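You operate a simulated robot arm through the tools that you are given. There is no shell and no other tool.

You are at the controls of a simulated two-armed robot. One attempt, no reset.

JOB
Hold the mesh with the hooks lever while you move the red rod to 25 cm.
Fine: lock the rod again before the hooks come off; leave the other rods and controls.

It is judged by the outcome, as a careful person would: the job done as asked, and still so three seconds after it is handed in. It fails if anything else is knocked over, pushed out of place, dropped, spilled or broken.

ROBOT AND FRAMES
Two 7-joint arms with fingered hands on one trunk that stands fixed in place. Base frame: the origin is at the foot of the trunk, x ahead of it, y to its left, z up. Readings come in mm, degrees, newtons and seconds.
The left shoulder is at [20, 269, 1197], the right one opposite. Each reaches about 1298 mm from its shoulder. Payload 5 kg a hand.
Tool frame (each hand has its own): the origin (TCP) lies between the finger pads and is the grasp point; the fingertips stand 42 mm ahead of it; z points along the fingers, y is the line along which they close. The gripper opens to 208 mm; its body begins 119 mm behind the TCP. The gripper is a hand of 4 fingers: y runs from the thumb to the fingers, the wrist lies at [0, 0, -317] in the tool frame.
Orientation is that of the tool frame in the base frame, as a unit quaternion [x, y, z, w]. With the fingers straight down and closing along the base's y, the tool's x points along the base's -x, its y along +y and its z along -z.

CONTROLS
- The arms move only by the tool drive_tool. It takes "left_rows", "right_rows" or both (then of equal length, played together; a hand with none holds still); each is a list of rows, each a list of 2 entries, a list of its own where there are three numbers: the shift along the tool's x, y, z in units of 300 mm (1.0 is 300 mm), then the turn, a rotation vector about the tool's x, y, z in units of 90 degrees (1.0 is 90 degrees). In form: [[[x, y, z], [rx, ry, rz]], ...]. A call has 1 to 20 rows; each row is the pose to reach, as a shift and turn from the pose commanded when the call began, along the tool's axes at that moment. A call with a number of a shift or a turn outside -1 to 1 is refused whole. Each row takes 0.2 s and may step no farther than 50 mm and 8.6 degrees from the row before; otherwise, the whole call is refused. A pose out of reach is approached as far as the arm can. The call stops where the force on the tool passes 90 N (or 10 N more than at its start, if that is more) or the arm is blocked; 0.2 s more then pass. In this call time passes only in rows, and 0.2 s behind the last. It gives the time, the measured TCP pose, the force on the tool (base axes), the opening and the grip force at its end, in the units of the frame above (readings bear some noise), with the torque about the TCP (base axes, N m) and any sound that the robot's microphone picked up.
- Cameras (640 x 400 px; columns grow to the right, rows downward): "scene" is now at [148.4, 38.1, 1512.8]; the picture's right is [0.45, -0.89, 0.00], its down [-0.12, -0.06, -0.99] and it looks along [0.89, 0.44, -0.13] (base axes); focal length 222 px, centre (320, 200). "left" rides on the left gripper at [-94, 1, -146] in its tool frame; the picture's right is [-0.01, -1.00, 0.00], its down [0.84, -0.01, -0.54] and it looks along [0.54, -0.01, 0.84] (tool axes); focal length 280 px, centre (320, 200). "right" rides on the right gripper at [94, 1, -146] in its tool frame; the picture's right is [-0.01, 1.00, 0.00], its down [-0.84, -0.01, -0.54] and it looks along [-0.54, -0.01, 0.84] (tool axes); focal length 280 px, centre (320, 200). There is no depth. A picture from a camera that has moved, and an enlarged one, comes with that camera's place and axes in the base frame and with its lens. The place of the scene camera against the robot may be out by one fixed shift of up to 12 mm in any direction.
- capture(camera): a new picture of that camera. No time passes.
- slide_trunk(by): moves the trunk up (or, below 0, down) by that many mm; the arms and the scene camera ride with it, the base frame stays. It gives what a move gives, with no picture.
- finger_targets(finger1, finger2, finger3, thumb_bend, hand): sets how far each is bent, from 0 (flat) to 100 (curled in); at 30 the hand is open as for a grip, at 70 the pads meet at the TCP. One left out holds its place. A second passes; each finger stops where it meets its share of the squeeze, and holds until it gets a number again. It is the only way to open and close the hand. It gives what a move gives, with no picture; readings hold the bend of each and the force on the fingers (four entries, about 0 where the hand has none), thumb and palm.
- aim_head(pan, tilt): turns the head with the scene camera to pan (to the left, within 80 degrees either way) and tilt (down, from -29 to 69), counted from straight ahead of the robot (the tilt from the chest, where the trunk bows). It gives what a move gives.
- zoom(camera, box): a new picture of the part [left, top, right, bottom] of that camera's present view, enlarged. No time passes.
- close_job(): hands the job in; it is judged then, once.

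Places have to be worked out from the pictures, the camera data and where the tool is seen. Open the grippers and draw the arms clear of the work before you hand the job in, unless the task says otherwise.

The tools are called after "Request:" as name(argument=value, ...) on one line, values as JSON. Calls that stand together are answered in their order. drive_tool: Moves the arms, as the interface text tells. Its arguments: {"type":"object","properties":{"left_rows":{"type":"array","items":{"type":"array"}},"right_rows":{"type":"array","items":{"type":"array"}}},"required":[]} The other tools are called the same way: slide_trunk (by) moves the trunk up or down; finger_targets (finger1, finger2, finger3, thumb_bend, hand) moves the fingers one by one; aim_head (pan, tilt) turns the head that bears the scene camera; capture (camera) takes a picture; zoom (camera, box) takes an enlarged picture of a part of a camera's view; close_job () hands the job in.

At the start:

```text
clock: 0.0
left_eef_pos: [428.2, 378.8, 1508.5]
left_orientation: [-0.156, 0.988, 0.0, 0.0]
left_force: [0.0, 0.4, 0.0]
left_torque: [0.01, -0.01, 0.0]
left_grip_width: 207.7
left_grasp_force: 0.0
left_shape: jaw
left_bend: [30.0, 30.0, 30.0, 30.0]
left_finger forces: [0.0, 0.1, 0.1, 0.1, 0.1, 0.1]
right_eef_pos: [467.4, -0.1, 1532.0]
right_orientation: [-0.156, 0.988, 0.0, 0.0]
right_force: [0.0, -1.1, 0.2]
right_torque: [-0.02, -0.01, 0.0]
right_grip_width: 208.1
right_grasp_force: 0.0
right_shape: jaw
right_bend: [30.0, 30.0, 30.0, 30.0]
right_finger forces: [0.0, 0.1, 0.1, 0.0, 0.1, 0.1]
trunk travel left (down, up): [-575.0, 46.0]
head pan, tilt (commanded): [26.5, 7.5]
```

scene: 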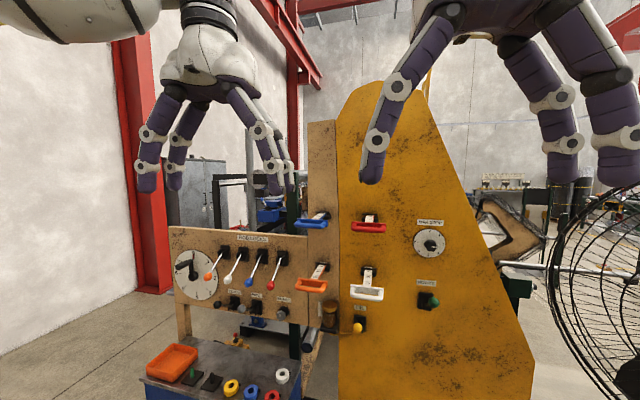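
right: 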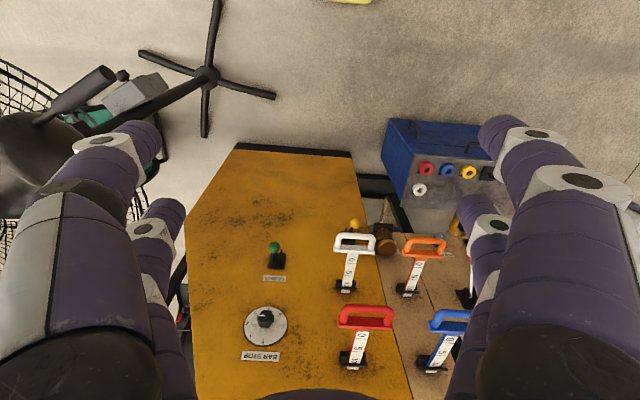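
left: 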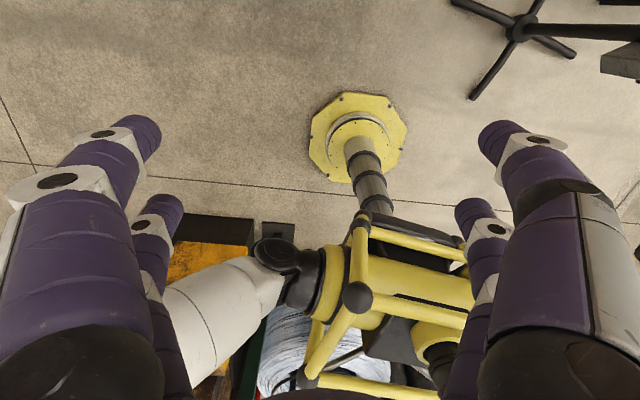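

The scene shows a panel with rods (white scaled bars with coloured handles), levers and knobs. I zoom in on the panel to read labels.

Request:
zoom(camera="scene", box=[160, 210, 320, 310])

Request:
zoom(camera="scene", box=[290, 200, 450, 300])

Request:
zoom(camera="scene", box=[290, 290, 450, 390])

Request:
zoom(camera="right", box=[320, 200, 480, 400])

```text
4.00 times, centred on (240, 260) of scene
camera zoom: at [148.4, 38.1, 1512.8], right [0.45, -0.89, 0.0], down [-0.12, -0.06, -0.99], along [0.89, 0.44, -0.13], focal length 888 px, centre (640, -40)
```

zoom: 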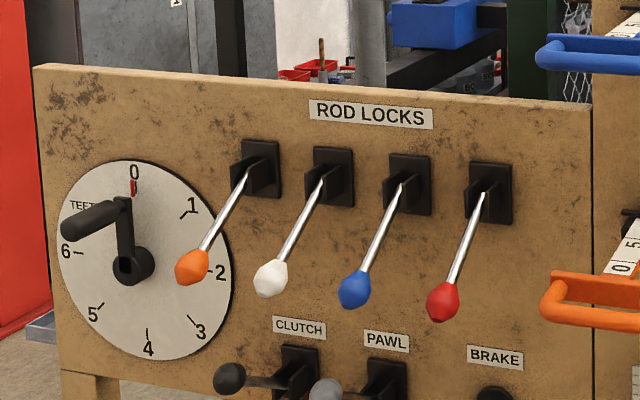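

```text
4.00 times, centred on (370, 250) of scene
camera zoom: at [148.4, 38.1, 1512.8], right [0.45, -0.89, 0.0], down [-0.12, -0.06, -0.99], along [0.89, 0.44, -0.13], focal length 888 px, centre (120, 0)
```

zoom: 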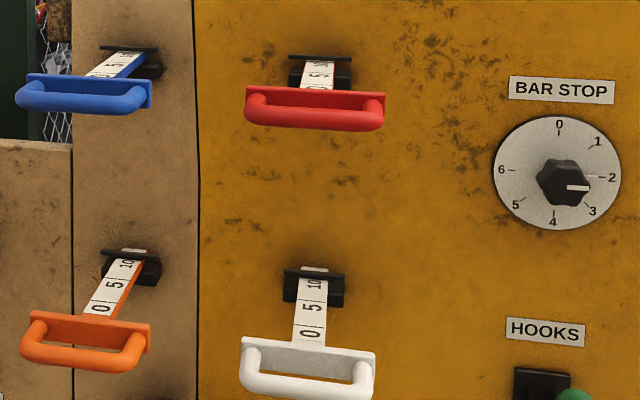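

```text
4.00 times, centred on (370, 340) of scene
camera zoom: at [148.4, 38.1, 1512.8], right [0.45, -0.89, 0.0], down [-0.12, -0.06, -0.99], along [0.89, 0.44, -0.13], focal length 888 px, centre (120, -360)
```

zoom: 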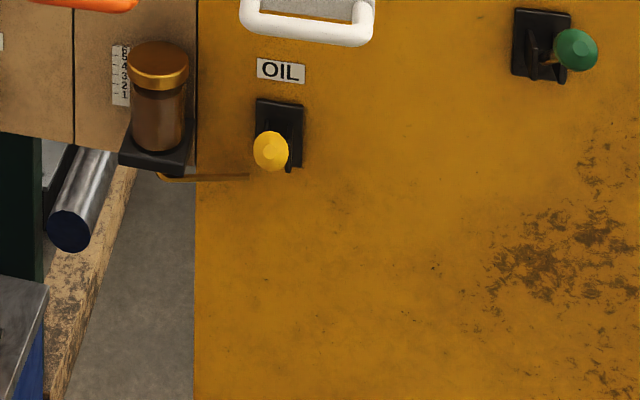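

```text
2.00 times, centred on (400, 300) of right
camera zoom: at [378.1, -28.1, 1678.2], right [-0.29, 0.96, 0.0], down [0.81, 0.25, 0.54], along [0.52, 0.16, -0.84], focal length 561 px, centre (160, 0)
```

zoom: 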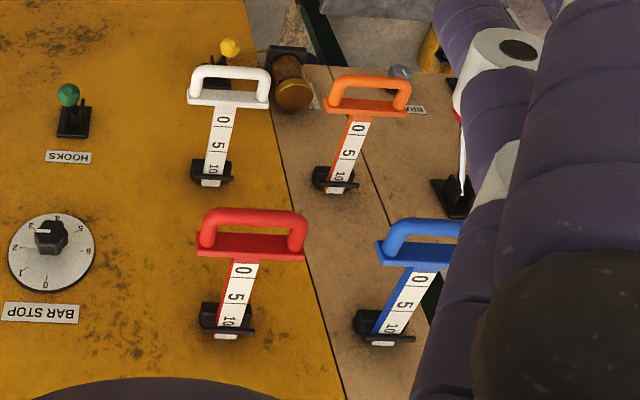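

The red rod reads about 12 at its collar, and the hooks lever (green knob) is at about [950, 7, 1071]. I zoom further to understand lever states and scales.

Request:
zoom(camera="scene", box=[410, 275, 450, 315])

Request:
zoom(camera="scene", box=[345, 205, 395, 235])

Request:
zoom(camera="scene", box=[255, 240, 305, 320])

Request:
zoom(camera="right", box=[320, 290, 400, 380])

Request:
zoom(camera="right", box=[240, 220, 310, 290])

```text
10.00 times, centred on (430, 295) of scene
camera zoom: at [148.4, 38.1, 1512.8], right [0.45, -0.89, 0.0], down [-0.12, -0.06, -0.99], along [0.89, 0.44, -0.13], focal length 2221 px, centre (-780, -750)
```

zoom: 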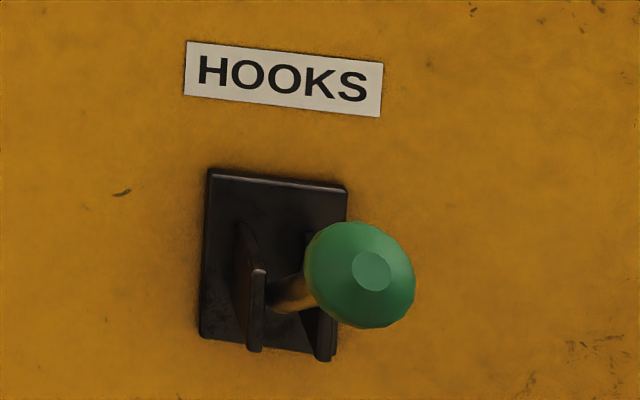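

```text
12.80 times, centred on (370, 220) of scene
camera zoom: at [148.4, 38.1, 1512.8], right [0.45, -0.89, 0.0], down [-0.12, -0.06, -0.99], along [0.89, 0.44, -0.13], focal length 2843 px, centre (-320, -56)
```

zoom: 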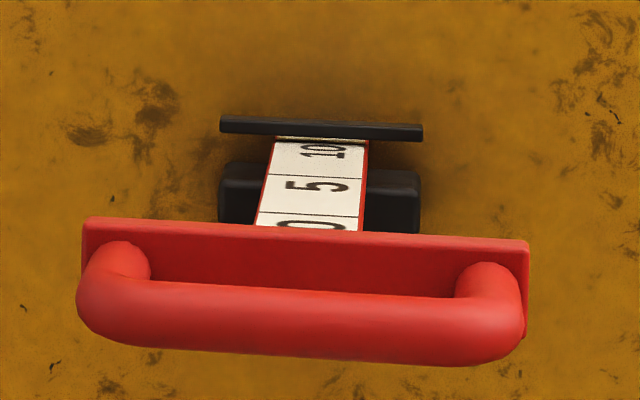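

```text
5.00 times, centred on (280, 280) of scene
camera zoom: at [148.4, 38.1, 1512.8], right [0.45, -0.89, 0.0], down [-0.12, -0.06, -0.99], along [0.89, 0.44, -0.13], focal length 1111 px, centre (520, -200)
```

zoom: 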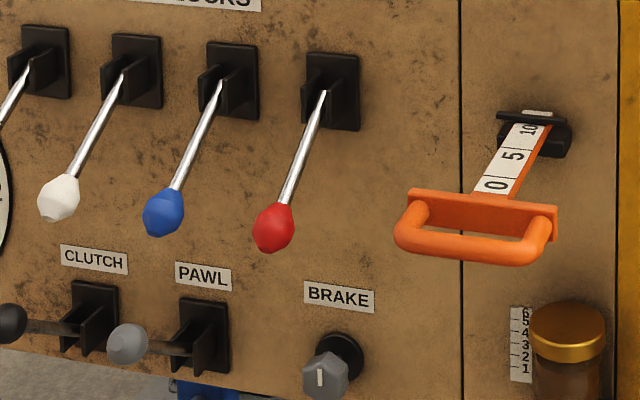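

```text
4.44 times, centred on (360, 335) of right
camera zoom: at [378.1, -28.1, 1678.2], right [-0.29, 0.96, 0.0], down [0.81, 0.25, 0.54], along [0.52, 0.16, -0.84], focal length 1246 px, centre (142, -400)
```

zoom: 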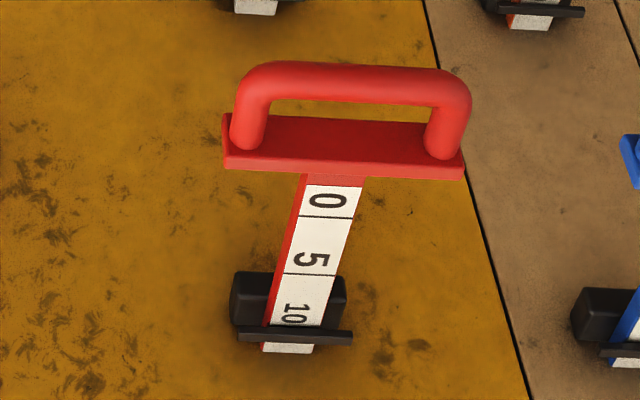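

```text
5.71 times, centred on (275, 255) of right
camera zoom: at [378.1, -28.1, 1678.2], right [-0.29, 0.96, 0.0], down [0.81, 0.25, 0.54], along [0.52, 0.16, -0.84], focal length 1602 px, centre (577, -114)
```

zoom: 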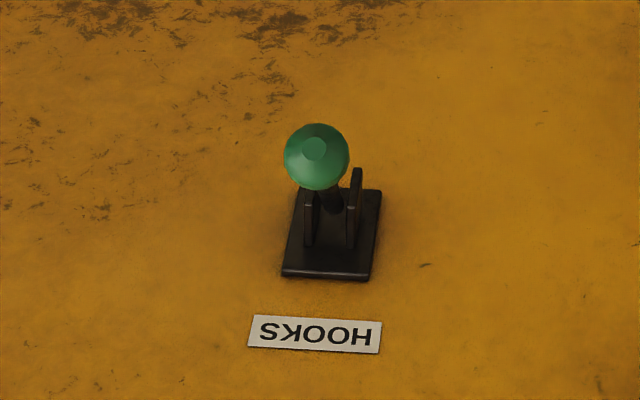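

The levers tilt about a horizontal axis: hooks lever now up, lock levers now down. I look around with the head to check obstacles (the fan) and the arms.

Request:
aim_head(pan=-15, tilt=25)

Request:
capture(camera="scene")

Request:
aim_head(pan=20, tilt=40)

Request:
capture(camera="scene")

Request:
aim_head(pan=65, tilt=25)

Request:
capture(camera="scene")

```text
clock: 1.1
left_eef_pos: [428.1, 378.7, 1507.9]
left_orientation: [-0.156, 0.988, 0.001, 0.0]
left_force: [0.6, -0.4, -0.4]
left_torque: [0.03, 0.02, 0.01]
left_grip_width: 207.6
left_grasp_force: 0.3
left_shape: jaw
left_bend: [30.0, 30.0, 30.0, 30.0]
left_finger forces: [0.0, 0.0, 0.1, 0.0, 0.1, 0.0]
right_eef_pos: [468.7, -0.2, 1532.0]
right_orientation: [-0.156, 0.988, 0.001, 0.0]
right_force: [0.0, 0.4, 0.5]
right_torque: [-0.03, 0.01, 0.01]
right_grip_width: 207.9
right_grasp_force: 0.1
right_shape: jaw
right_bend: [30.0, 30.0, 30.0, 30.0]
right_finger forces: [0.0, 0.1, 0.0, 0.0, 0.0, 0.0]
trunk travel left (down, up): [-575.0, 46.0]
head pan, tilt (commanded): [-15.0, 25.0]
```

```text
taken
camera scene: at [154.6, -27.0, 1484.3], right [-0.26, -0.97, 0.0], down [-0.41, 0.11, -0.91], along [0.88, -0.23, -0.42], focal length 222 px, centre (320, 200)
```

scene: 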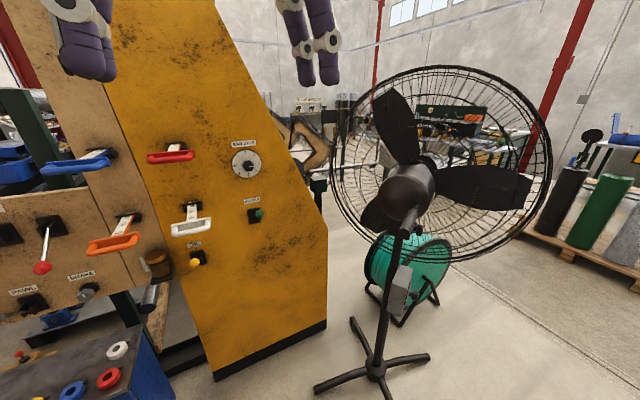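

```text
clock: 2.1
left_eef_pos: [428.1, 378.6, 1507.3]
left_orientation: [-0.156, 0.988, 0.0, 0.0]
left_force: [0.0, -0.5, 0.0]
left_torque: [0.03, -0.03, 0.01]
left_grip_width: 207.8
left_grasp_force: 0.1
left_shape: jaw
left_bend: [30.0, 30.0, 30.0, 30.0]
left_finger forces: [0.0, 0.0, 0.0, 0.0, 0.0, 0.1]
right_eef_pos: [467.2, 0.6, 1531.9]
right_orientation: [-0.156, 0.988, -0.001, 0.0]
right_force: [-0.3, -0.2, -0.2]
right_torque: [0.02, 0.05, 0.01]
right_grip_width: 208.0
right_grasp_force: 0.0
right_shape: jaw
right_bend: [30.0, 30.0, 30.0, 30.0]
right_finger forces: [0.1, 0.1, 0.0, 0.0, 0.1, 0.0]
trunk travel left (down, up): [-575.0, 46.0]
head pan, tilt (commanded): [20.0, 40.0]
```

```text
taken
camera scene: at [145.5, 25.8, 1461.0], right [0.34, -0.94, 0.0], down [-0.6, -0.22, -0.77], along [0.72, 0.26, -0.64], focal length 222 px, centre (320, 200)
```

scene: 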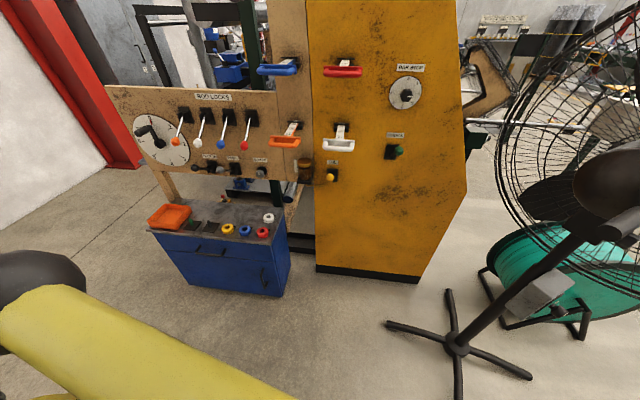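

```text
clock: 3.2
left_eef_pos: [428.0, 378.1, 1508.3]
left_orientation: [-0.156, 0.988, 0.0, 0.0]
left_force: [-0.1, 0.7, 0.2]
left_torque: [0.05, 0.0, 0.03]
left_grip_width: 207.9
left_grasp_force: 0.0
left_shape: jaw
left_bend: [30.0, 30.0, 30.0, 30.0]
left_finger forces: [0.0, 0.1, 0.1, 0.0, 0.0, 0.0]
right_eef_pos: [465.6, -0.1, 1532.0]
right_orientation: [-0.155, 0.988, 0.001, 0.001]
right_force: [-0.4, 0.5, 0.5]
right_torque: [0.01, -0.04, 0.01]
right_grip_width: 207.9
right_grasp_force: 0.0
right_shape: jaw
right_bend: [30.0, 30.0, 30.0, 30.0]
right_finger forces: [0.0, 0.1, 0.0, 0.0, 0.0, 0.0]
trunk travel left (down, up): [-575.0, 46.0]
head pan, tilt (commanded): [65.0, 25.0]
```

```text
taken
camera scene: at [104.6, 80.3, 1484.3], right [0.91, -0.42, 0.0], down [-0.18, -0.38, -0.91], along [0.38, 0.82, -0.42], focal length 222 px, centre (320, 200)
```

scene: 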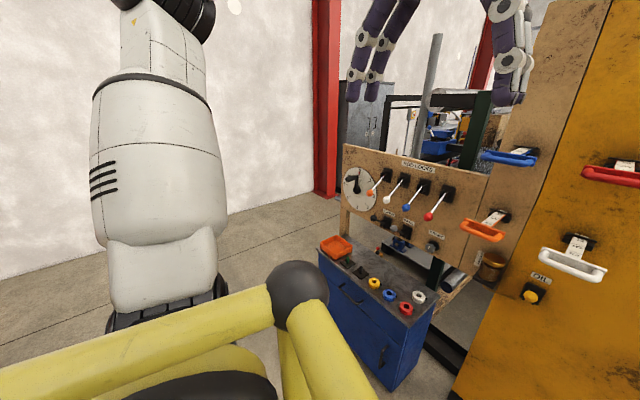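

The fan stands well right (about x 820, y −540). I look at the hands' shape next.

Request:
aim_head(pan=48, tilt=-5)

Request:
capture(camera="scene")

Request:
aim_head(pan=0, tilt=-5)

Request:
capture(camera="scene")

```text
clock: 4.2
left_eef_pos: [428.8, 377.6, 1507.8]
left_orientation: [-0.156, 0.988, 0.0, 0.0]
left_force: [0.6, 1.0, 0.7]
left_torque: [0.01, 0.0, 0.02]
left_grip_width: 207.6
left_grasp_force: 0.0
left_shape: jaw
left_bend: [30.0, 30.0, 30.0, 30.0]
left_finger forces: [0.1, 0.0, 0.1, 0.0, 0.0, 0.0]
right_eef_pos: [467.8, -0.9, 1532.1]
right_orientation: [-0.155, 0.988, 0.0, 0.0]
right_force: [0.0, -0.5, 0.3]
right_torque: [-0.03, 0.05, -0.02]
right_grip_width: 208.0
right_grasp_force: 0.1
right_shape: jaw
right_bend: [30.0, 30.0, 30.0, 30.0]
right_finger forces: [0.1, 0.0, 0.0, 0.1, 0.0, 0.0]
trunk travel left (down, up): [-575.0, 46.0]
head pan, tilt (commanded): [48.0, -5.0]
```

```text
taken
camera scene: at [124.1, 61.9, 1532.4], right [0.74, -0.67, 0.0], down [0.06, 0.06, -1.0], along [0.67, 0.74, 0.09], focal length 222 px, centre (320, 200)
```

scene: 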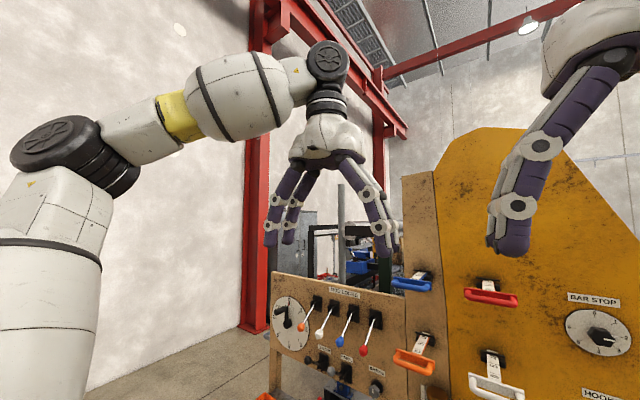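

```text
clock: 5.3
left_eef_pos: [427.1, 379.3, 1507.9]
left_orientation: [-0.156, 0.988, 0.0, -0.001]
left_force: [-0.6, 0.1, 0.5]
left_torque: [-0.01, 0.02, 0.04]
left_grip_width: 207.7
left_grasp_force: 0.1
left_shape: jaw
left_bend: [30.0, 30.0, 30.0, 30.0]
left_finger forces: [0.1, 0.1, 0.0, 0.0, 0.1, 0.0]
right_eef_pos: [467.8, -0.6, 1531.1]
right_orientation: [-0.155, 0.988, 0.0, 0.001]
right_force: [0.8, -0.4, -1.4]
right_torque: [0.0, -0.02, -0.01]
right_grip_width: 207.9
right_grasp_force: 0.0
right_shape: jaw
right_bend: [30.0, 30.0, 30.0, 30.0]
right_finger forces: [0.0, 0.0, 0.0, 0.1, 0.0, 0.0]
trunk travel left (down, up): [-575.0, 46.0]
head pan, tilt (commanded): [0.0, -5.0]
```

```text
taken
camera scene: at [153.0, -3.1, 1532.4], right [0.0, -1.0, 0.0], down [0.09, 0.0, -1.0], along [1.0, 0.0, 0.09], focal length 222 px, centre (320, 200)
```

scene: 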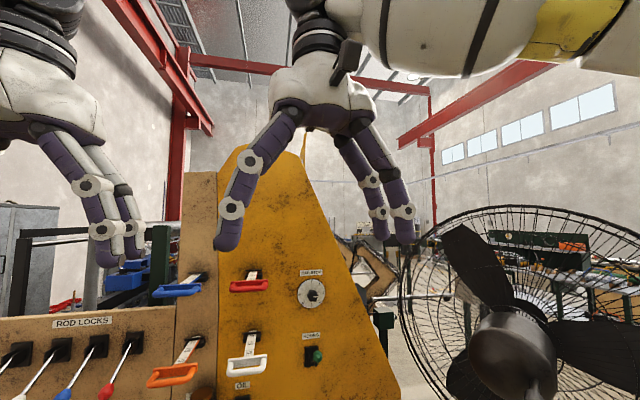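

The hand looks like two fingers facing two. I test which finger is which by bending the left hand's fingers while it's in free space.

Request:
finger_targets(hand="left", finger1=70, thumb_bend=70)

Request:
capture(camera="left")

Request:
finger_targets(hand="left", finger2=70, finger3=70)

Request:
capture(camera="left")

```text
clock: 6.3
left_eef_pos: [428.5, 377.5, 1508.7]
left_orientation: [-0.155, 0.988, 0.0, 0.0]
left_force: [0.4, -0.3, -0.1]
left_torque: [0.01, -0.01, 0.03]
left_grip_width: 11.1
left_grasp_force: 0.1
left_shape: fingers
left_bend: [70.0, 30.0, 30.0, 70.0]
left_finger forces: [0.0, 0.0, 0.1, 0.1, 0.0, 0.1]
right_eef_pos: [466.1, 0.0, 1533.0]
right_orientation: [-0.155, 0.988, 0.0, 0.001]
right_force: [-0.7, -0.1, 0.4]
right_torque: [0.03, 0.02, 0.01]
right_grip_width: 207.6
right_grasp_force: 0.0
right_shape: jaw
right_bend: [30.0, 30.0, 30.0, 30.0]
right_finger forces: [0.0, 0.1, 0.1, 0.0, 0.0, 0.0]
trunk travel left (down, up): [-575.0, 46.0]
head pan, tilt (commanded): [0.0, -5.0]
```

```text
taken
camera left: at [516.5, 408.3, 1655.5], right [0.32, -0.95, 0.0], down [-0.8, -0.27, 0.54], along [-0.51, -0.17, -0.84], focal length 280 px, centre (320, 200)
```

left: 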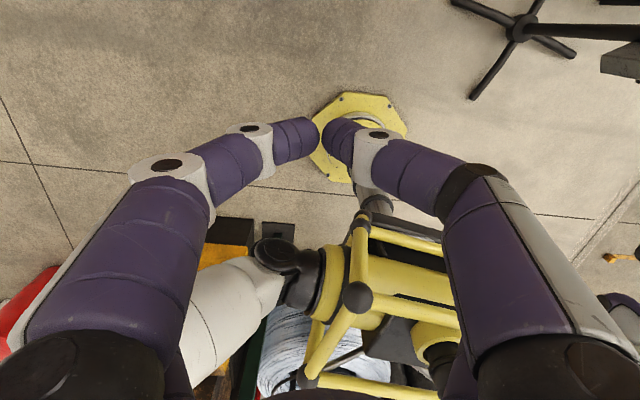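

```text
clock: 7.3
left_eef_pos: [428.0, 379.0, 1508.8]
left_orientation: [-0.155, 0.988, 0.0, 0.0]
left_force: [0.5, -0.5, -0.1]
left_torque: [-0.02, 0.02, 0.0]
left_grip_width: 11.0
left_grasp_force: 0.0
left_shape: fingers
left_bend: [70.0, 70.0, 70.0, 70.0]
left_finger forces: [0.0, 0.0, 0.0, 0.0, 0.0, 0.0]
right_eef_pos: [468.4, -0.2, 1531.6]
right_orientation: [-0.156, 0.988, 0.0, 0.0]
right_force: [-0.5, -0.6, -0.4]
right_torque: [0.0, -0.01, -0.02]
right_grip_width: 207.8
right_grasp_force: 0.0
right_shape: jaw
right_bend: [30.0, 30.0, 30.0, 30.0]
right_finger forces: [0.0, 0.0, 0.1, 0.0, 0.1, 0.0]
trunk travel left (down, up): [-575.0, 46.0]
head pan, tilt (commanded): [0.0, -5.0]
```

```text
taken
camera left: at [516.5, 408.3, 1655.5], right [0.32, -0.95, 0.0], down [-0.8, -0.27, 0.54], along [-0.51, -0.17, -0.84], focal length 280 px, centre (320, 200)
```

left: 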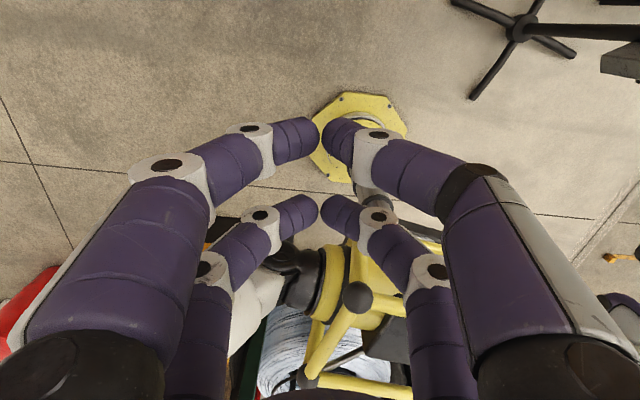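

Finger1 and the thumb form one opposing pair, and fingers 2 and 3 the other, about 58 mm apart. I now turn both hands to point at the panel (left with thumb up and pairs closing vertically, right closing horizontally), while moving forward and down at a safe distance from the panel.

Request:
aim_head(pan=20, tilt=15)

Request:
drive_tool(left_rows=[[[-0.053, 0.003, 0.06], [0.051, -0.051, -0.051]], [[-0.107, 0.007, 0.12], [0.103, -0.103, -0.103]], [[-0.16, 0.01, 0.18], [0.154, -0.154, -0.154]], [[-0.213, 0.013, 0.24], [0.205, -0.205, -0.205]], [[-0.267, 0.017, 0.3], [0.257, -0.257, -0.257]], [[-0.32, 0.02, 0.36], [0.308, -0.308, -0.308]], [[-0.373, 0.023, 0.42], [0.359, -0.359, -0.359]], [[-0.427, 0.027, 0.48], [0.411, -0.411, -0.411]], [[-0.48, 0.03, 0.54], [0.462, -0.462, -0.462]], [[-0.533, 0.033, 0.6], [0.513, -0.513, -0.513]], [[-0.587, 0.037, 0.66], [0.565, -0.565, -0.565]], [[-0.64, 0.04, 0.72], [0.616, -0.616, -0.616]], [[-0.693, 0.043, 0.78], [0.667, -0.667, -0.667]], [[-0.747, 0.047, 0.84], [0.719, -0.719, -0.719]], [[-0.8, 0.05, 0.9], [0.77, -0.77, -0.77]]], right_rows=[[[-0.033, -0.031, 0.033], [0, -0.067, 0]], [[-0.067, -0.063, 0.067], [0, -0.133, 0]], [[-0.1, -0.094, 0.1], [0, -0.2, 0]], [[-0.133, -0.125, 0.133], [0, -0.267, 0]], [[-0.167, -0.157, 0.167], [0, -0.333, 0]], [[-0.2, -0.188, 0.2], [0, -0.4, 0]], [[-0.233, -0.219, 0.233], [0, -0.467, 0]], [[-0.267, -0.251, 0.267], [0, -0.533, 0]], [[-0.3, -0.282, 0.3], [0, -0.6, 0]], [[-0.333, -0.313, 0.333], [0, -0.667, 0]], [[-0.367, -0.345, 0.367], [0, -0.733, 0]], [[-0.4, -0.376, 0.4], [0, -0.8, 0]], [[-0.433, -0.407, 0.433], [0, -0.867, 0]], [[-0.467, -0.439, 0.467], [0, -0.933, 0]], [[-0.5, -0.47, 0.5], [0, -1.0, 0]]])

Request:
capture(camera="scene")

Request:
capture(camera="left")

Request:
capture(camera="right")

```text
clock: 8.2
left_eef_pos: [428.2, 379.0, 1507.8]
left_orientation: [-0.156, 0.988, 0.0, 0.0]
left_force: [-0.4, 0.6, 0.4]
left_torque: [0.0, -0.05, -0.01]
left_grip_width: 11.0
left_grasp_force: 0.0
left_shape: fingers
left_bend: [70.0, 70.0, 70.0, 70.0]
left_finger forces: [0.0, 0.0, 0.0, 0.0, 0.0, 0.0]
right_eef_pos: [466.6, -0.2, 1531.6]
right_orientation: [-0.156, 0.988, -0.001, 0.0]
right_force: [0.3, -0.1, 0.2]
right_torque: [0.01, 0.02, -0.02]
right_grip_width: 207.8
right_grasp_force: 0.1
right_shape: jaw
right_bend: [30.0, 30.0, 30.0, 30.0]
right_finger forces: [0.0, 0.0, 0.0, 0.0, 0.1, 0.1]
trunk travel left (down, up): [-575.0, 46.0]
head pan, tilt (commanded): [20.0, 15.0]
```

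```text
clock: 11.3
left_eef_pos: [700.0, 462.4, 1246.8]
left_orientation: [-0.572, 0.415, -0.417, 0.572]
left_force: [4.5, 1.1, 0.3]
left_torque: [-0.03, 0.08, 0.26]
left_grip_width: 10.6
left_grasp_force: 0.1
left_shape: fingers
left_bend: [70.0, 70.0, 70.0, 70.0]
left_finger forces: [0.0, 0.0, 0.1, 0.0, 0.0, 0.0]
left hand out of reach, approached as far as the arm can: row 11, 12, 13, 14, 15
right_eef_pos: [657.6, -90.1, 1378.4]
right_orientation: [-0.109, 0.7, 0.112, 0.697]
right_force: [4.1, -0.6, -1.1]
right_torque: [0.03, -0.15, 0.19]
right_grip_width: 208.2
right_grasp_force: 0.0
right_shape: jaw
right_bend: [30.0, 30.0, 30.0, 30.0]
right_finger forces: [0.1, 0.0, 0.0, 0.0, 0.1, 0.0]
trunk travel left (down, up): [-575.0, 46.0]
head pan, tilt (commanded): [20.0, 15.0]
```

```text
taken
camera scene: at [159.0, 27.6, 1499.6], right [0.34, -0.94, 0.0], down [-0.25, -0.09, -0.96], along [0.91, 0.33, -0.26], focal length 222 px, centre (320, 200)
```

scene: 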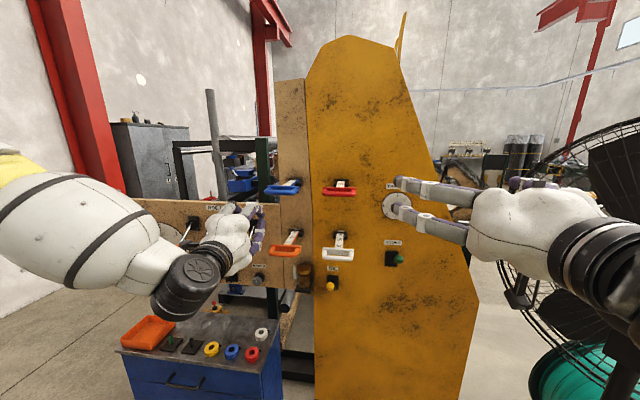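

```text
taken
camera left: at [532.4, 506.4, 1245.3], right [-0.01, 0.01, 1.0], down [-0.25, -0.97, 0.01], along [0.97, -0.25, 0.01], focal length 280 px, centre (320, 200)
```

left: 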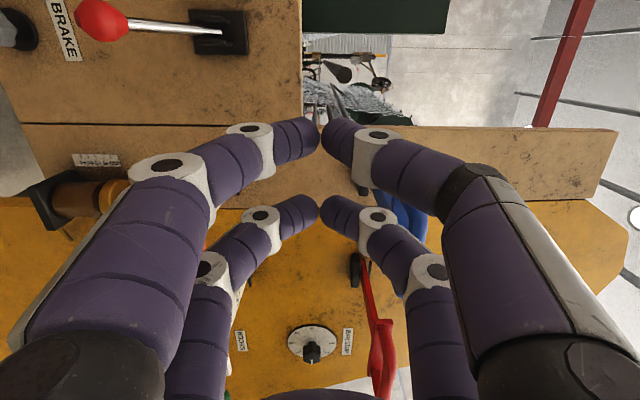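

```text
taken
camera right: at [518.2, -134.5, 1285.2], right [-0.31, 0.95, 0.02], down [-0.51, -0.18, 0.84], along [0.81, 0.25, 0.54], focal length 280 px, centre (320, 200)
```

right: 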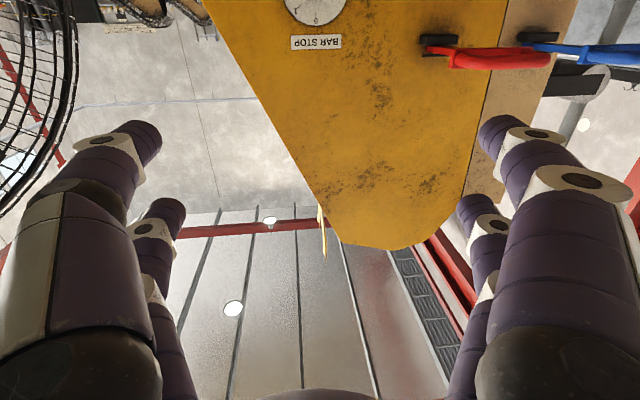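

The left camera plus scene view put the red lock knob at about [835, 605, 1039] (lever about 30° below level). The panel's yaw is about 13–14°. I lower the right hand in front of the hooks lever and then advance part way.

Request:
drive_tool(right_rows=[[[0.125, 0, 0], [0, 0, 0]], [[0.25, 0, 0], [0, 0, 0]], [[0.375, 0, 0], [0, 0, 0]], [[0.5, 0, 0], [0, 0, 0]], [[0.625, 0, 0], [0, 0, 0]], [[0.75, 0, 0], [0, 0, 0]], [[0.875, 0, 0], [0, 0, 0]], [[1.0, 0, 0], [0, 0, 0]], [[1.0, 0, 0.1], [0, 0, 0]], [[1.0, 0, 0.2], [0, 0, 0]], [[1.0, 0, 0.3], [0, 0, 0]]])

Request:
capture(camera="right")

Request:
capture(camera="scene")

```text
clock: 13.8
left_eef_pos: [695.3, 464.9, 1245.7]
left_orientation: [-0.572, 0.416, -0.415, 0.573]
left_force: [0.0, 1.0, 0.4]
left_torque: [0.02, -0.06, -0.04]
left_grip_width: 10.7
left_grasp_force: 0.0
left_shape: fingers
left_bend: [70.0, 70.0, 70.0, 70.0]
left_finger forces: [0.0, 0.0, 0.1, 0.1, 0.1, 0.0]
right_eef_pos: [755.8, -73.2, 1200.5]
right_orientation: [-0.13, 0.75, 0.106, 0.64]
right_force: [0.2, 0.8, 0.5]
right_torque: [0.01, 0.06, -0.03]
right_grip_width: 207.8
right_grasp_force: 0.0
right_shape: jaw
right_bend: [30.0, 30.0, 30.0, 30.0]
right_finger forces: [0.0, 0.1, 0.0, 0.0, 0.0, 0.1]
right hand out of reach, approached as far as the arm can: row 3, 4, 5, 6, 7, 8, 9, 10, 11
trunk travel left (down, up): [-575.0, 46.0]
head pan, tilt (commanded): [20.0, 15.0]
```

```text
taken
camera right: at [603.2, -126.0, 1131.3], right [-0.33, 0.94, 0.01], down [-0.37, -0.14, 0.92], along [0.87, 0.3, 0.4], focal length 280 px, centre (320, 200)
```

right: 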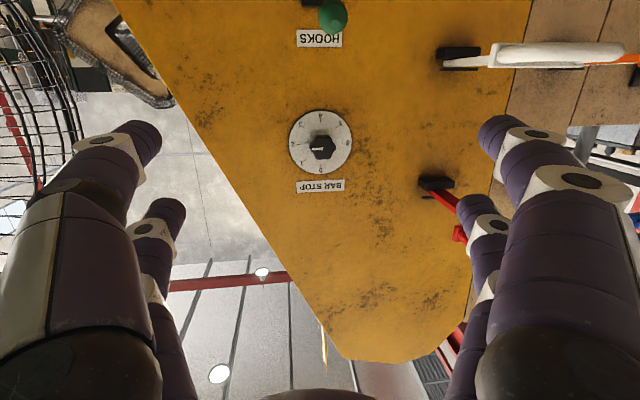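

```text
taken
camera scene: at [153.8, 29.4, 1500.3], right [0.34, -0.94, 0.0], down [-0.24, -0.09, -0.97], along [0.91, 0.33, -0.26], focal length 222 px, centre (320, 200)
```

scene: 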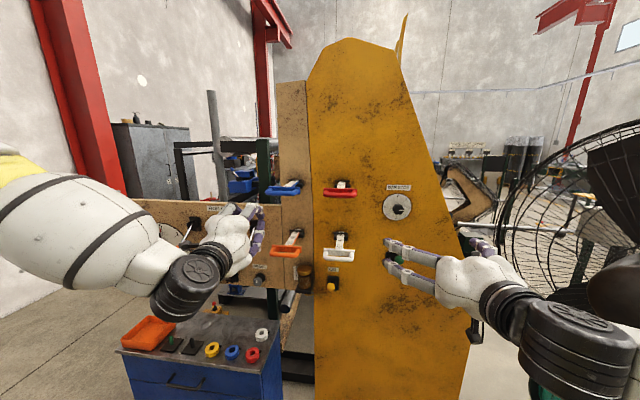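

The right arm can't hold a level hand that low; it stopped at z 1200 pitched 9° down. I try pitching the right hand downward in place, which should suit the arm better at low heights.

Request:
drive_tool(right_rows=[[[0, 0, 0], [0, 0.07, 0]], [[0, 0, 0], [0, 0.14, 0]], [[0, 0, 0], [0, 0.21, 0]], [[0, 0, 0], [0, 0.28, 0]], [[0, 0, 0], [0, 0.35, 0]], [[0, 0, 0], [0, 0.42, 0]]])

Request:
capture(camera="right")

Request:
capture(camera="scene")

```text
clock: 15.2
left_eef_pos: [695.6, 464.1, 1246.0]
left_orientation: [0.572, -0.416, 0.416, -0.572]
left_force: [-0.1, 1.1, -0.8]
left_torque: [0.02, -0.03, -0.02]
left_grip_width: 10.9
left_grasp_force: 0.1
left_shape: fingers
left_bend: [70.0, 70.0, 70.0, 70.0]
left_finger forces: [0.1, 0.0, 0.1, 0.1, 0.0, 0.1]
right_eef_pos: [748.6, -74.4, 1202.8]
right_orientation: [-0.157, 0.917, 0.058, 0.361]
right_force: [0.2, 0.2, -0.8]
right_torque: [-0.02, 0.01, -0.06]
right_grip_width: 207.9
right_grasp_force: 0.1
right_shape: jaw
right_bend: [30.0, 30.0, 30.0, 30.0]
right_finger forces: [0.0, 0.1, 0.0, 0.1, 0.0, 0.0]
trunk travel left (down, up): [-575.0, 46.0]
head pan, tilt (commanded): [20.0, 15.0]
```

```text
taken
camera right: at [589.0, -129.3, 1246.3], right [-0.32, 0.95, 0.0], down [0.24, 0.08, 0.97], along [0.92, 0.31, -0.25], focal length 280 px, centre (320, 200)
```

right: 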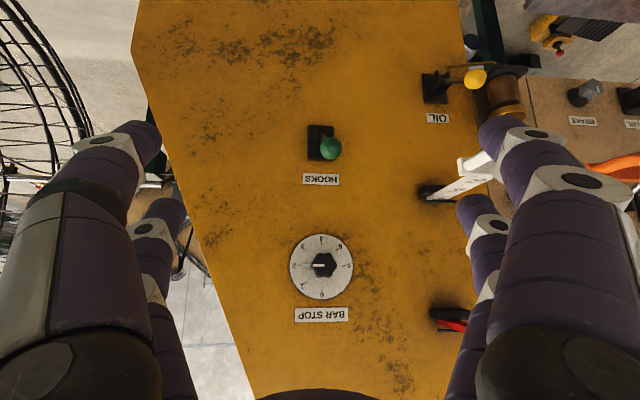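

```text
taken
camera scene: at [153.5, 29.2, 1500.5], right [0.34, -0.94, 0.0], down [-0.24, -0.09, -0.97], along [0.91, 0.33, -0.26], focal length 222 px, centre (320, 200)
```

scene: 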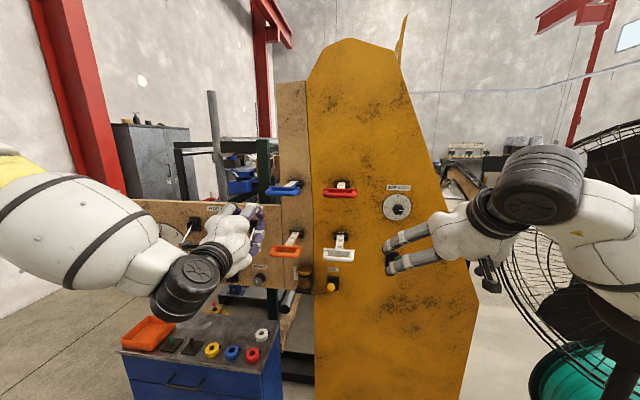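

The commanded pose follows what was reached, and pitching works: the right hand now points 47° down. The green knob triangulates consistently to about [950, 8, 1070]. I partly close both hands to sensible openings, then move the right hand to a pre-grasp point 150 mm back from the green knob and the left hand over in front of the red lock lever.

Request:
finger_targets(hand="right", finger1=50, finger2=50, finger3=50, thumb_bend=50)

Request:
drive_tool(right_rows=[[[-0.025, 0.004, 0.035], [0, 0, 0]], [[-0.05, 0.009, 0.07], [0, 0, 0]], [[-0.076, 0.013, 0.105], [0, 0, 0]], [[-0.101, 0.018, 0.14], [0, 0, 0]], [[-0.126, 0.022, 0.175], [0, 0, 0]], [[-0.151, 0.027, 0.21], [0, 0, 0]], [[-0.177, 0.031, 0.245], [0, 0, 0]], [[-0.202, 0.036, 0.28], [0, 0, 0]], [[-0.227, 0.04, 0.315], [0, 0, 0]]], left_rows=[[[-0.1, 0, 0], [0, 0, 0]], [[-0.204, 0, 0], [0, 0, 0]], [[-0.204, 0, 0.1], [0, 0, 0]], [[-0.204, 0, 0.187], [0, 0, 0]], [[-0.204, 0.14, 0.187], [0, 0, 0]], [[-0.204, 0.28, 0.187], [0, 0, 0]], [[-0.204, 0.42, 0.187], [0, 0, 0]], [[-0.204, 0.56, 0.187], [0, 0, 0]], [[-0.204, 0.69, 0.187], [0, 0, 0]]])

Request:
capture(camera="right")

Request:
capture(camera="left")

Request:
capture(camera="scene")

```text
clock: 16.1
left_eef_pos: [695.4, 463.0, 1246.5]
left_orientation: [-0.571, 0.416, -0.417, 0.572]
left_force: [-0.5, -0.4, 0.8]
left_torque: [0.0, 0.0, -0.02]
left_grip_width: 11.0
left_grasp_force: 0.1
left_shape: fingers
left_bend: [70.0, 70.0, 70.0, 70.0]
left_finger forces: [0.0, 0.0, 0.1, 0.1, 0.0, 0.0]
right_eef_pos: [749.0, -75.6, 1202.8]
right_orientation: [-0.156, 0.917, 0.058, 0.362]
right_force: [0.3, 0.3, 0.0]
right_torque: [0.01, -0.01, 0.0]
right_grip_width: 113.5
right_grasp_force: 0.0
right_shape: fingers
right_bend: [50.0, 50.0, 50.0, 50.0]
right_finger forces: [0.0, 0.0, 0.1, 0.1, 0.1, 0.0]
trunk travel left (down, up): [-575.0, 46.0]
head pan, tilt (commanded): [20.0, 15.0]
```

```text
clock: 18.1
left_eef_pos: [684.7, 501.2, 1257.4]
left_orientation: [0.581, -0.414, 0.406, -0.571]
left_force: [-0.2, 0.0, -0.4]
left_torque: [0.0, -0.07, -0.01]
left_grip_width: 10.5
left_grasp_force: 0.0
left_shape: fingers
left_bend: [70.0, 70.0, 70.0, 70.0]
left_finger forces: [0.0, 0.0, 0.0, 0.0, 0.1, 0.1]
left hand out of reach, approached as far as the arm can: row 1, 2, 3, 4, 5, 6, 7, 8, 9
right_eef_pos: [844.8, -46.4, 1190.7]
right_orientation: [-0.147, 0.917, 0.056, 0.368]
right_force: [-0.1, 0.1, 0.1]
right_torque: [0.01, -0.01, 0.02]
right_grip_width: 113.2
right_grasp_force: 0.0
right_shape: fingers
right_bend: [50.0, 50.0, 50.0, 50.0]
right_finger forces: [0.1, 0.0, 0.0, 0.1, 0.1, 0.0]
trunk travel left (down, up): [-575.0, 46.0]
head pan, tilt (commanded): [20.0, 15.0]
```

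```text
taken
camera right: at [683.8, -97.4, 1231.6], right [-0.3, 0.95, 0.0], down [0.23, 0.07, 0.97], along [0.93, 0.3, -0.24], focal length 280 px, centre (320, 200)
```

right: 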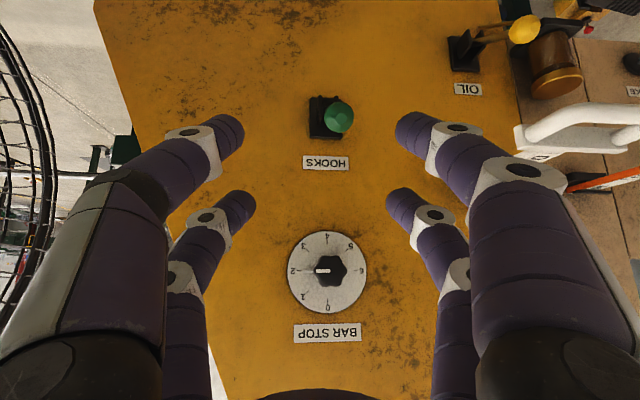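

```text
taken
camera left: at [514.7, 542.2, 1259.5], right [0.01, 0.02, 1.0], down [-0.23, -0.97, 0.02], along [0.97, -0.23, -0.01], focal length 280 px, centre (320, 200)
```

left: 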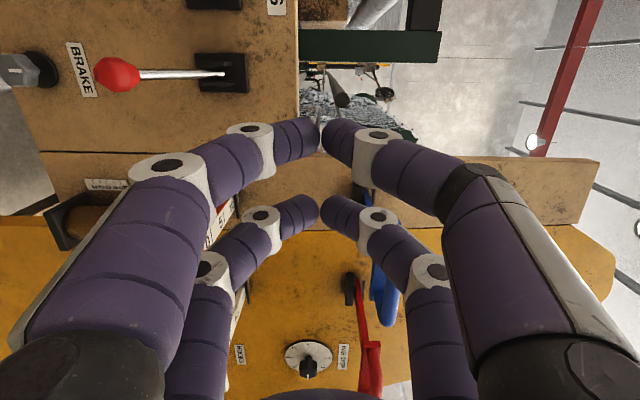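

```text
taken
camera scene: at [143.3, 21.2, 1502.4], right [0.33, -0.94, 0.0], down [-0.24, -0.08, -0.97], along [0.91, 0.32, -0.25], focal length 222 px, centre (320, 200)
```

scene: 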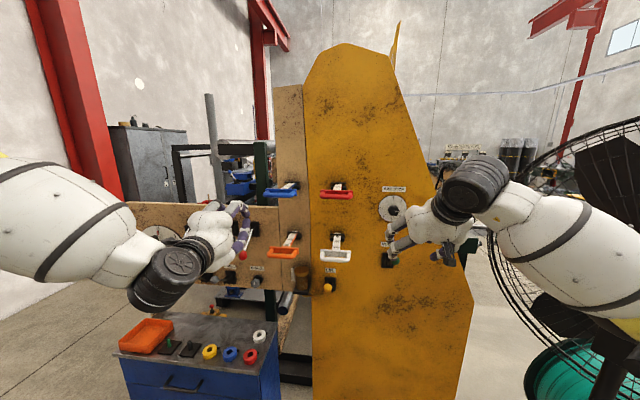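

The right hand is nearly aligned with the green knob, but the left arm is at its reach limit when folded so close. I push the left hand forward and yaw it a little right to unfold the arm.

Request:
drive_tool(left_rows=[[[0, 0, 0.067], [0, 0.03, 0]], [[0, 0, 0.133], [0, 0.06, 0]], [[0, 0, 0.2], [0, 0.09, 0]], [[0, 0, 0.267], [0, 0.12, 0]], [[0, 0, 0.333], [0, 0.144, 0]]])

Request:
capture(camera="left")

Request:
capture(camera="scene")

```text
clock: 19.4
left_eef_pos: [711.6, 428.6, 1226.9]
left_orientation: [0.571, -0.468, 0.432, -0.518]
left_force: [-1.1, -0.5, -0.8]
left_torque: [0.0, 0.05, 0.02]
left_grip_width: 10.6
left_grasp_force: 0.1
left_shape: fingers
left_bend: [70.0, 70.0, 70.0, 70.0]
left_finger forces: [0.1, 0.0, 0.0, 0.0, 0.1, 0.1]
left hand out of reach, approached as far as the arm can: row 1, 2, 3, 4, 5
right_eef_pos: [843.4, -42.6, 1188.8]
right_orientation: [-0.15, 0.916, 0.057, 0.367]
right_force: [-0.9, -0.1, -1.3]
right_torque: [0.02, -0.06, -0.02]
right_grip_width: 113.4
right_grasp_force: 0.0
right_shape: fingers
right_bend: [50.0, 50.0, 50.0, 50.0]
right_finger forces: [0.1, 0.0, 0.0, 0.1, 0.0, 0.0]
trunk travel left (down, up): [-575.0, 46.0]
head pan, tilt (commanded): [20.0, 15.0]
```

```text
taken
camera left: at [549.8, 493.7, 1239.7], right [0.08, 0.04, 1.0], down [-0.37, -0.93, 0.07], along [0.93, -0.37, -0.06], focal length 280 px, centre (320, 200)
```

left: 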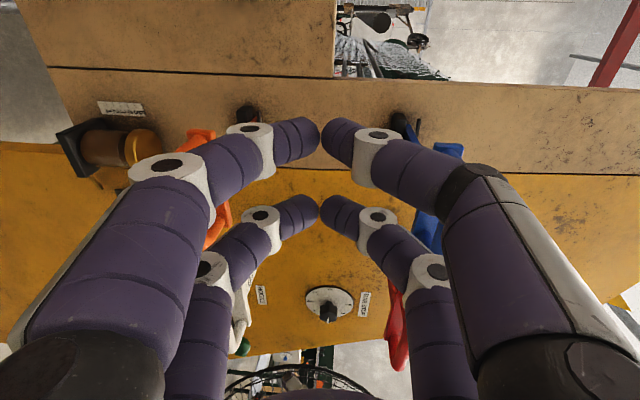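

```text
taken
camera scene: at [142.2, 21.0, 1502.2], right [0.33, -0.94, 0.0], down [-0.24, -0.08, -0.97], along [0.91, 0.32, -0.25], focal length 222 px, centre (320, 200)
```

scene: 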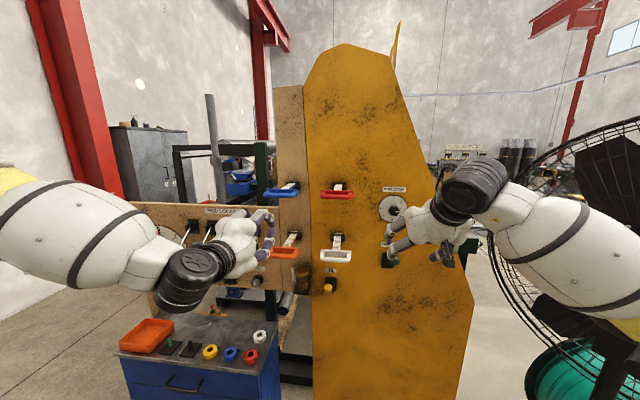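

The left arm is stuck in this rolled, level posture. I roll the left hand back to close horizontally and pitch it 45° down, mirroring the right arm's workable posture.

Request:
drive_tool(left_rows=[[[0, 0, 0], [-0.033, 0.033, 0.079]], [[0, 0, 0], [-0.065, 0.065, 0.157]], [[0, 0, 0], [-0.098, 0.098, 0.236]], [[0, 0, 0], [-0.13, 0.13, 0.315]], [[0, 0, 0], [-0.163, 0.163, 0.393]], [[0, 0, 0], [-0.196, 0.196, 0.472]], [[0, 0, 0], [-0.228, 0.228, 0.551]], [[0, 0, 0], [-0.261, 0.261, 0.629]], [[0, 0, 0], [-0.293, 0.293, 0.708]], [[0, 0, 0], [-0.326, 0.326, 0.787]], [[0, 0, 0], [-0.358, 0.358, 0.865]], [[0, 0, 0], [-0.391, 0.391, 0.944]]])

Request:
capture(camera="left")

Request:
capture(camera="scene")

```text
clock: 21.9
left_eef_pos: [710.8, 436.2, 1228.1]
left_orientation: [-0.091, 0.936, 0.028, 0.338]
left_force: [0.5, 1.2, 0.1]
left_torque: [-0.03, -0.04, -0.05]
left_grip_width: 10.7
left_grasp_force: 0.0
left_shape: fingers
left_bend: [70.0, 70.0, 70.0, 70.0]
left_finger forces: [0.0, 0.1, 0.0, 0.0, 0.0, 0.1]
right_eef_pos: [843.4, -37.9, 1188.9]
right_orientation: [-0.152, 0.916, 0.058, 0.366]
right_force: [-1.1, -1.0, -0.6]
right_torque: [0.02, -0.01, -0.01]
right_grip_width: 113.1
right_grasp_force: 0.1
right_shape: fingers
right_bend: [50.0, 50.0, 50.0, 50.0]
right_finger forces: [0.0, 0.0, 0.0, 0.0, 0.1, 0.0]
trunk travel left (down, up): [-575.0, 46.0]
head pan, tilt (commanded): [20.0, 15.0]
```

```text
taken
camera left: at [689.0, 434.6, 1401.4], right [0.2, -0.98, 0.02], down [-0.97, -0.2, -0.12], along [0.12, 0.01, -0.99], focal length 280 px, centre (320, 200)
```

left: 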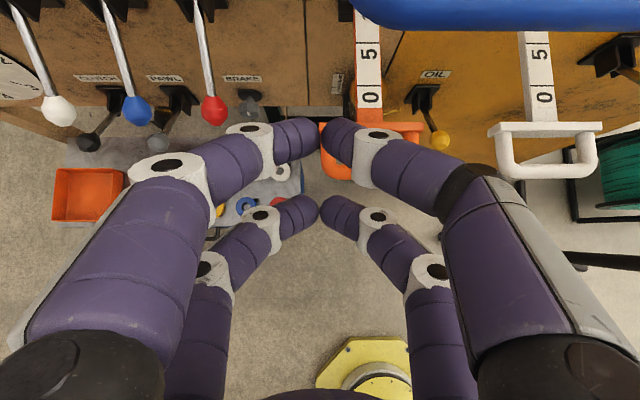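

```text
taken
camera scene: at [143.7, 23.6, 1501.9], right [0.34, -0.94, 0.0], down [-0.24, -0.08, -0.97], along [0.91, 0.33, -0.25], focal length 222 px, centre (320, 200)
```

scene: 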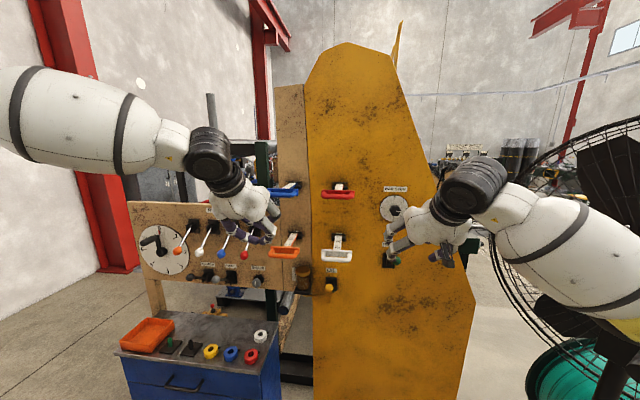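

The left arm is free again and its camera gives a good top view. I zoom on the scale strips to see how marks and numbers relate, and on the lock levers.

Request:
zoom(camera="left", box=[340, 0, 580, 150])

Request:
zoom(camera="left", box=[30, 0, 270, 150])

Request:
zoom(camera="scene", box=[310, 170, 370, 210])

```text
2.67 times, centred on (460, 75) of left
camera zoom: at [689.0, 434.6, 1401.4], right [0.2, -0.98, 0.02], down [-0.97, -0.2, -0.12], along [0.12, 0.01, -0.99], focal length 748 px, centre (-53, 533)
```

zoom: 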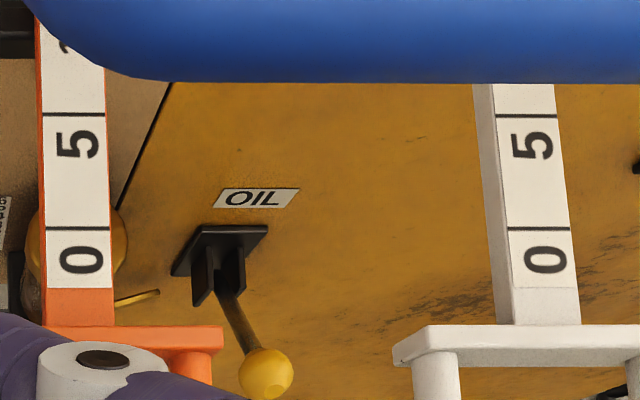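

```text
2.67 times, centred on (150, 75) of left
camera zoom: at [689.0, 434.6, 1401.4], right [0.2, -0.98, 0.02], down [-0.97, -0.2, -0.12], along [0.12, 0.01, -0.99], focal length 748 px, centre (773, 533)
```

zoom: 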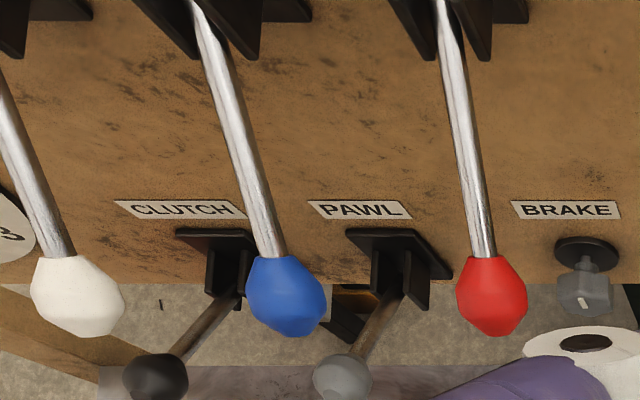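

```text
10.00 times, centred on (340, 190) of scene
camera zoom: at [143.7, 23.6, 1501.9], right [0.34, -0.94, 0.0], down [-0.24, -0.08, -0.97], along [0.91, 0.33, -0.25], focal length 2221 px, centre (120, 300)
```

zoom: 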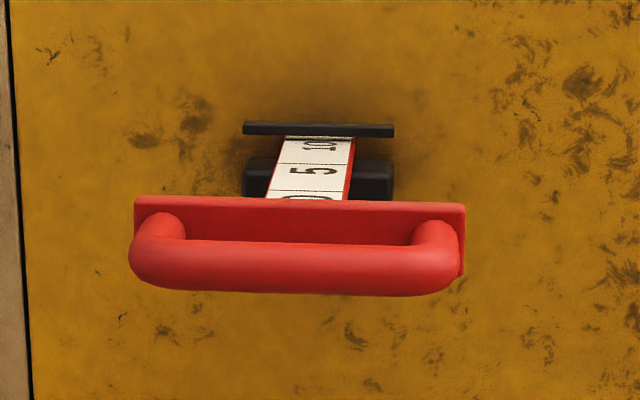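

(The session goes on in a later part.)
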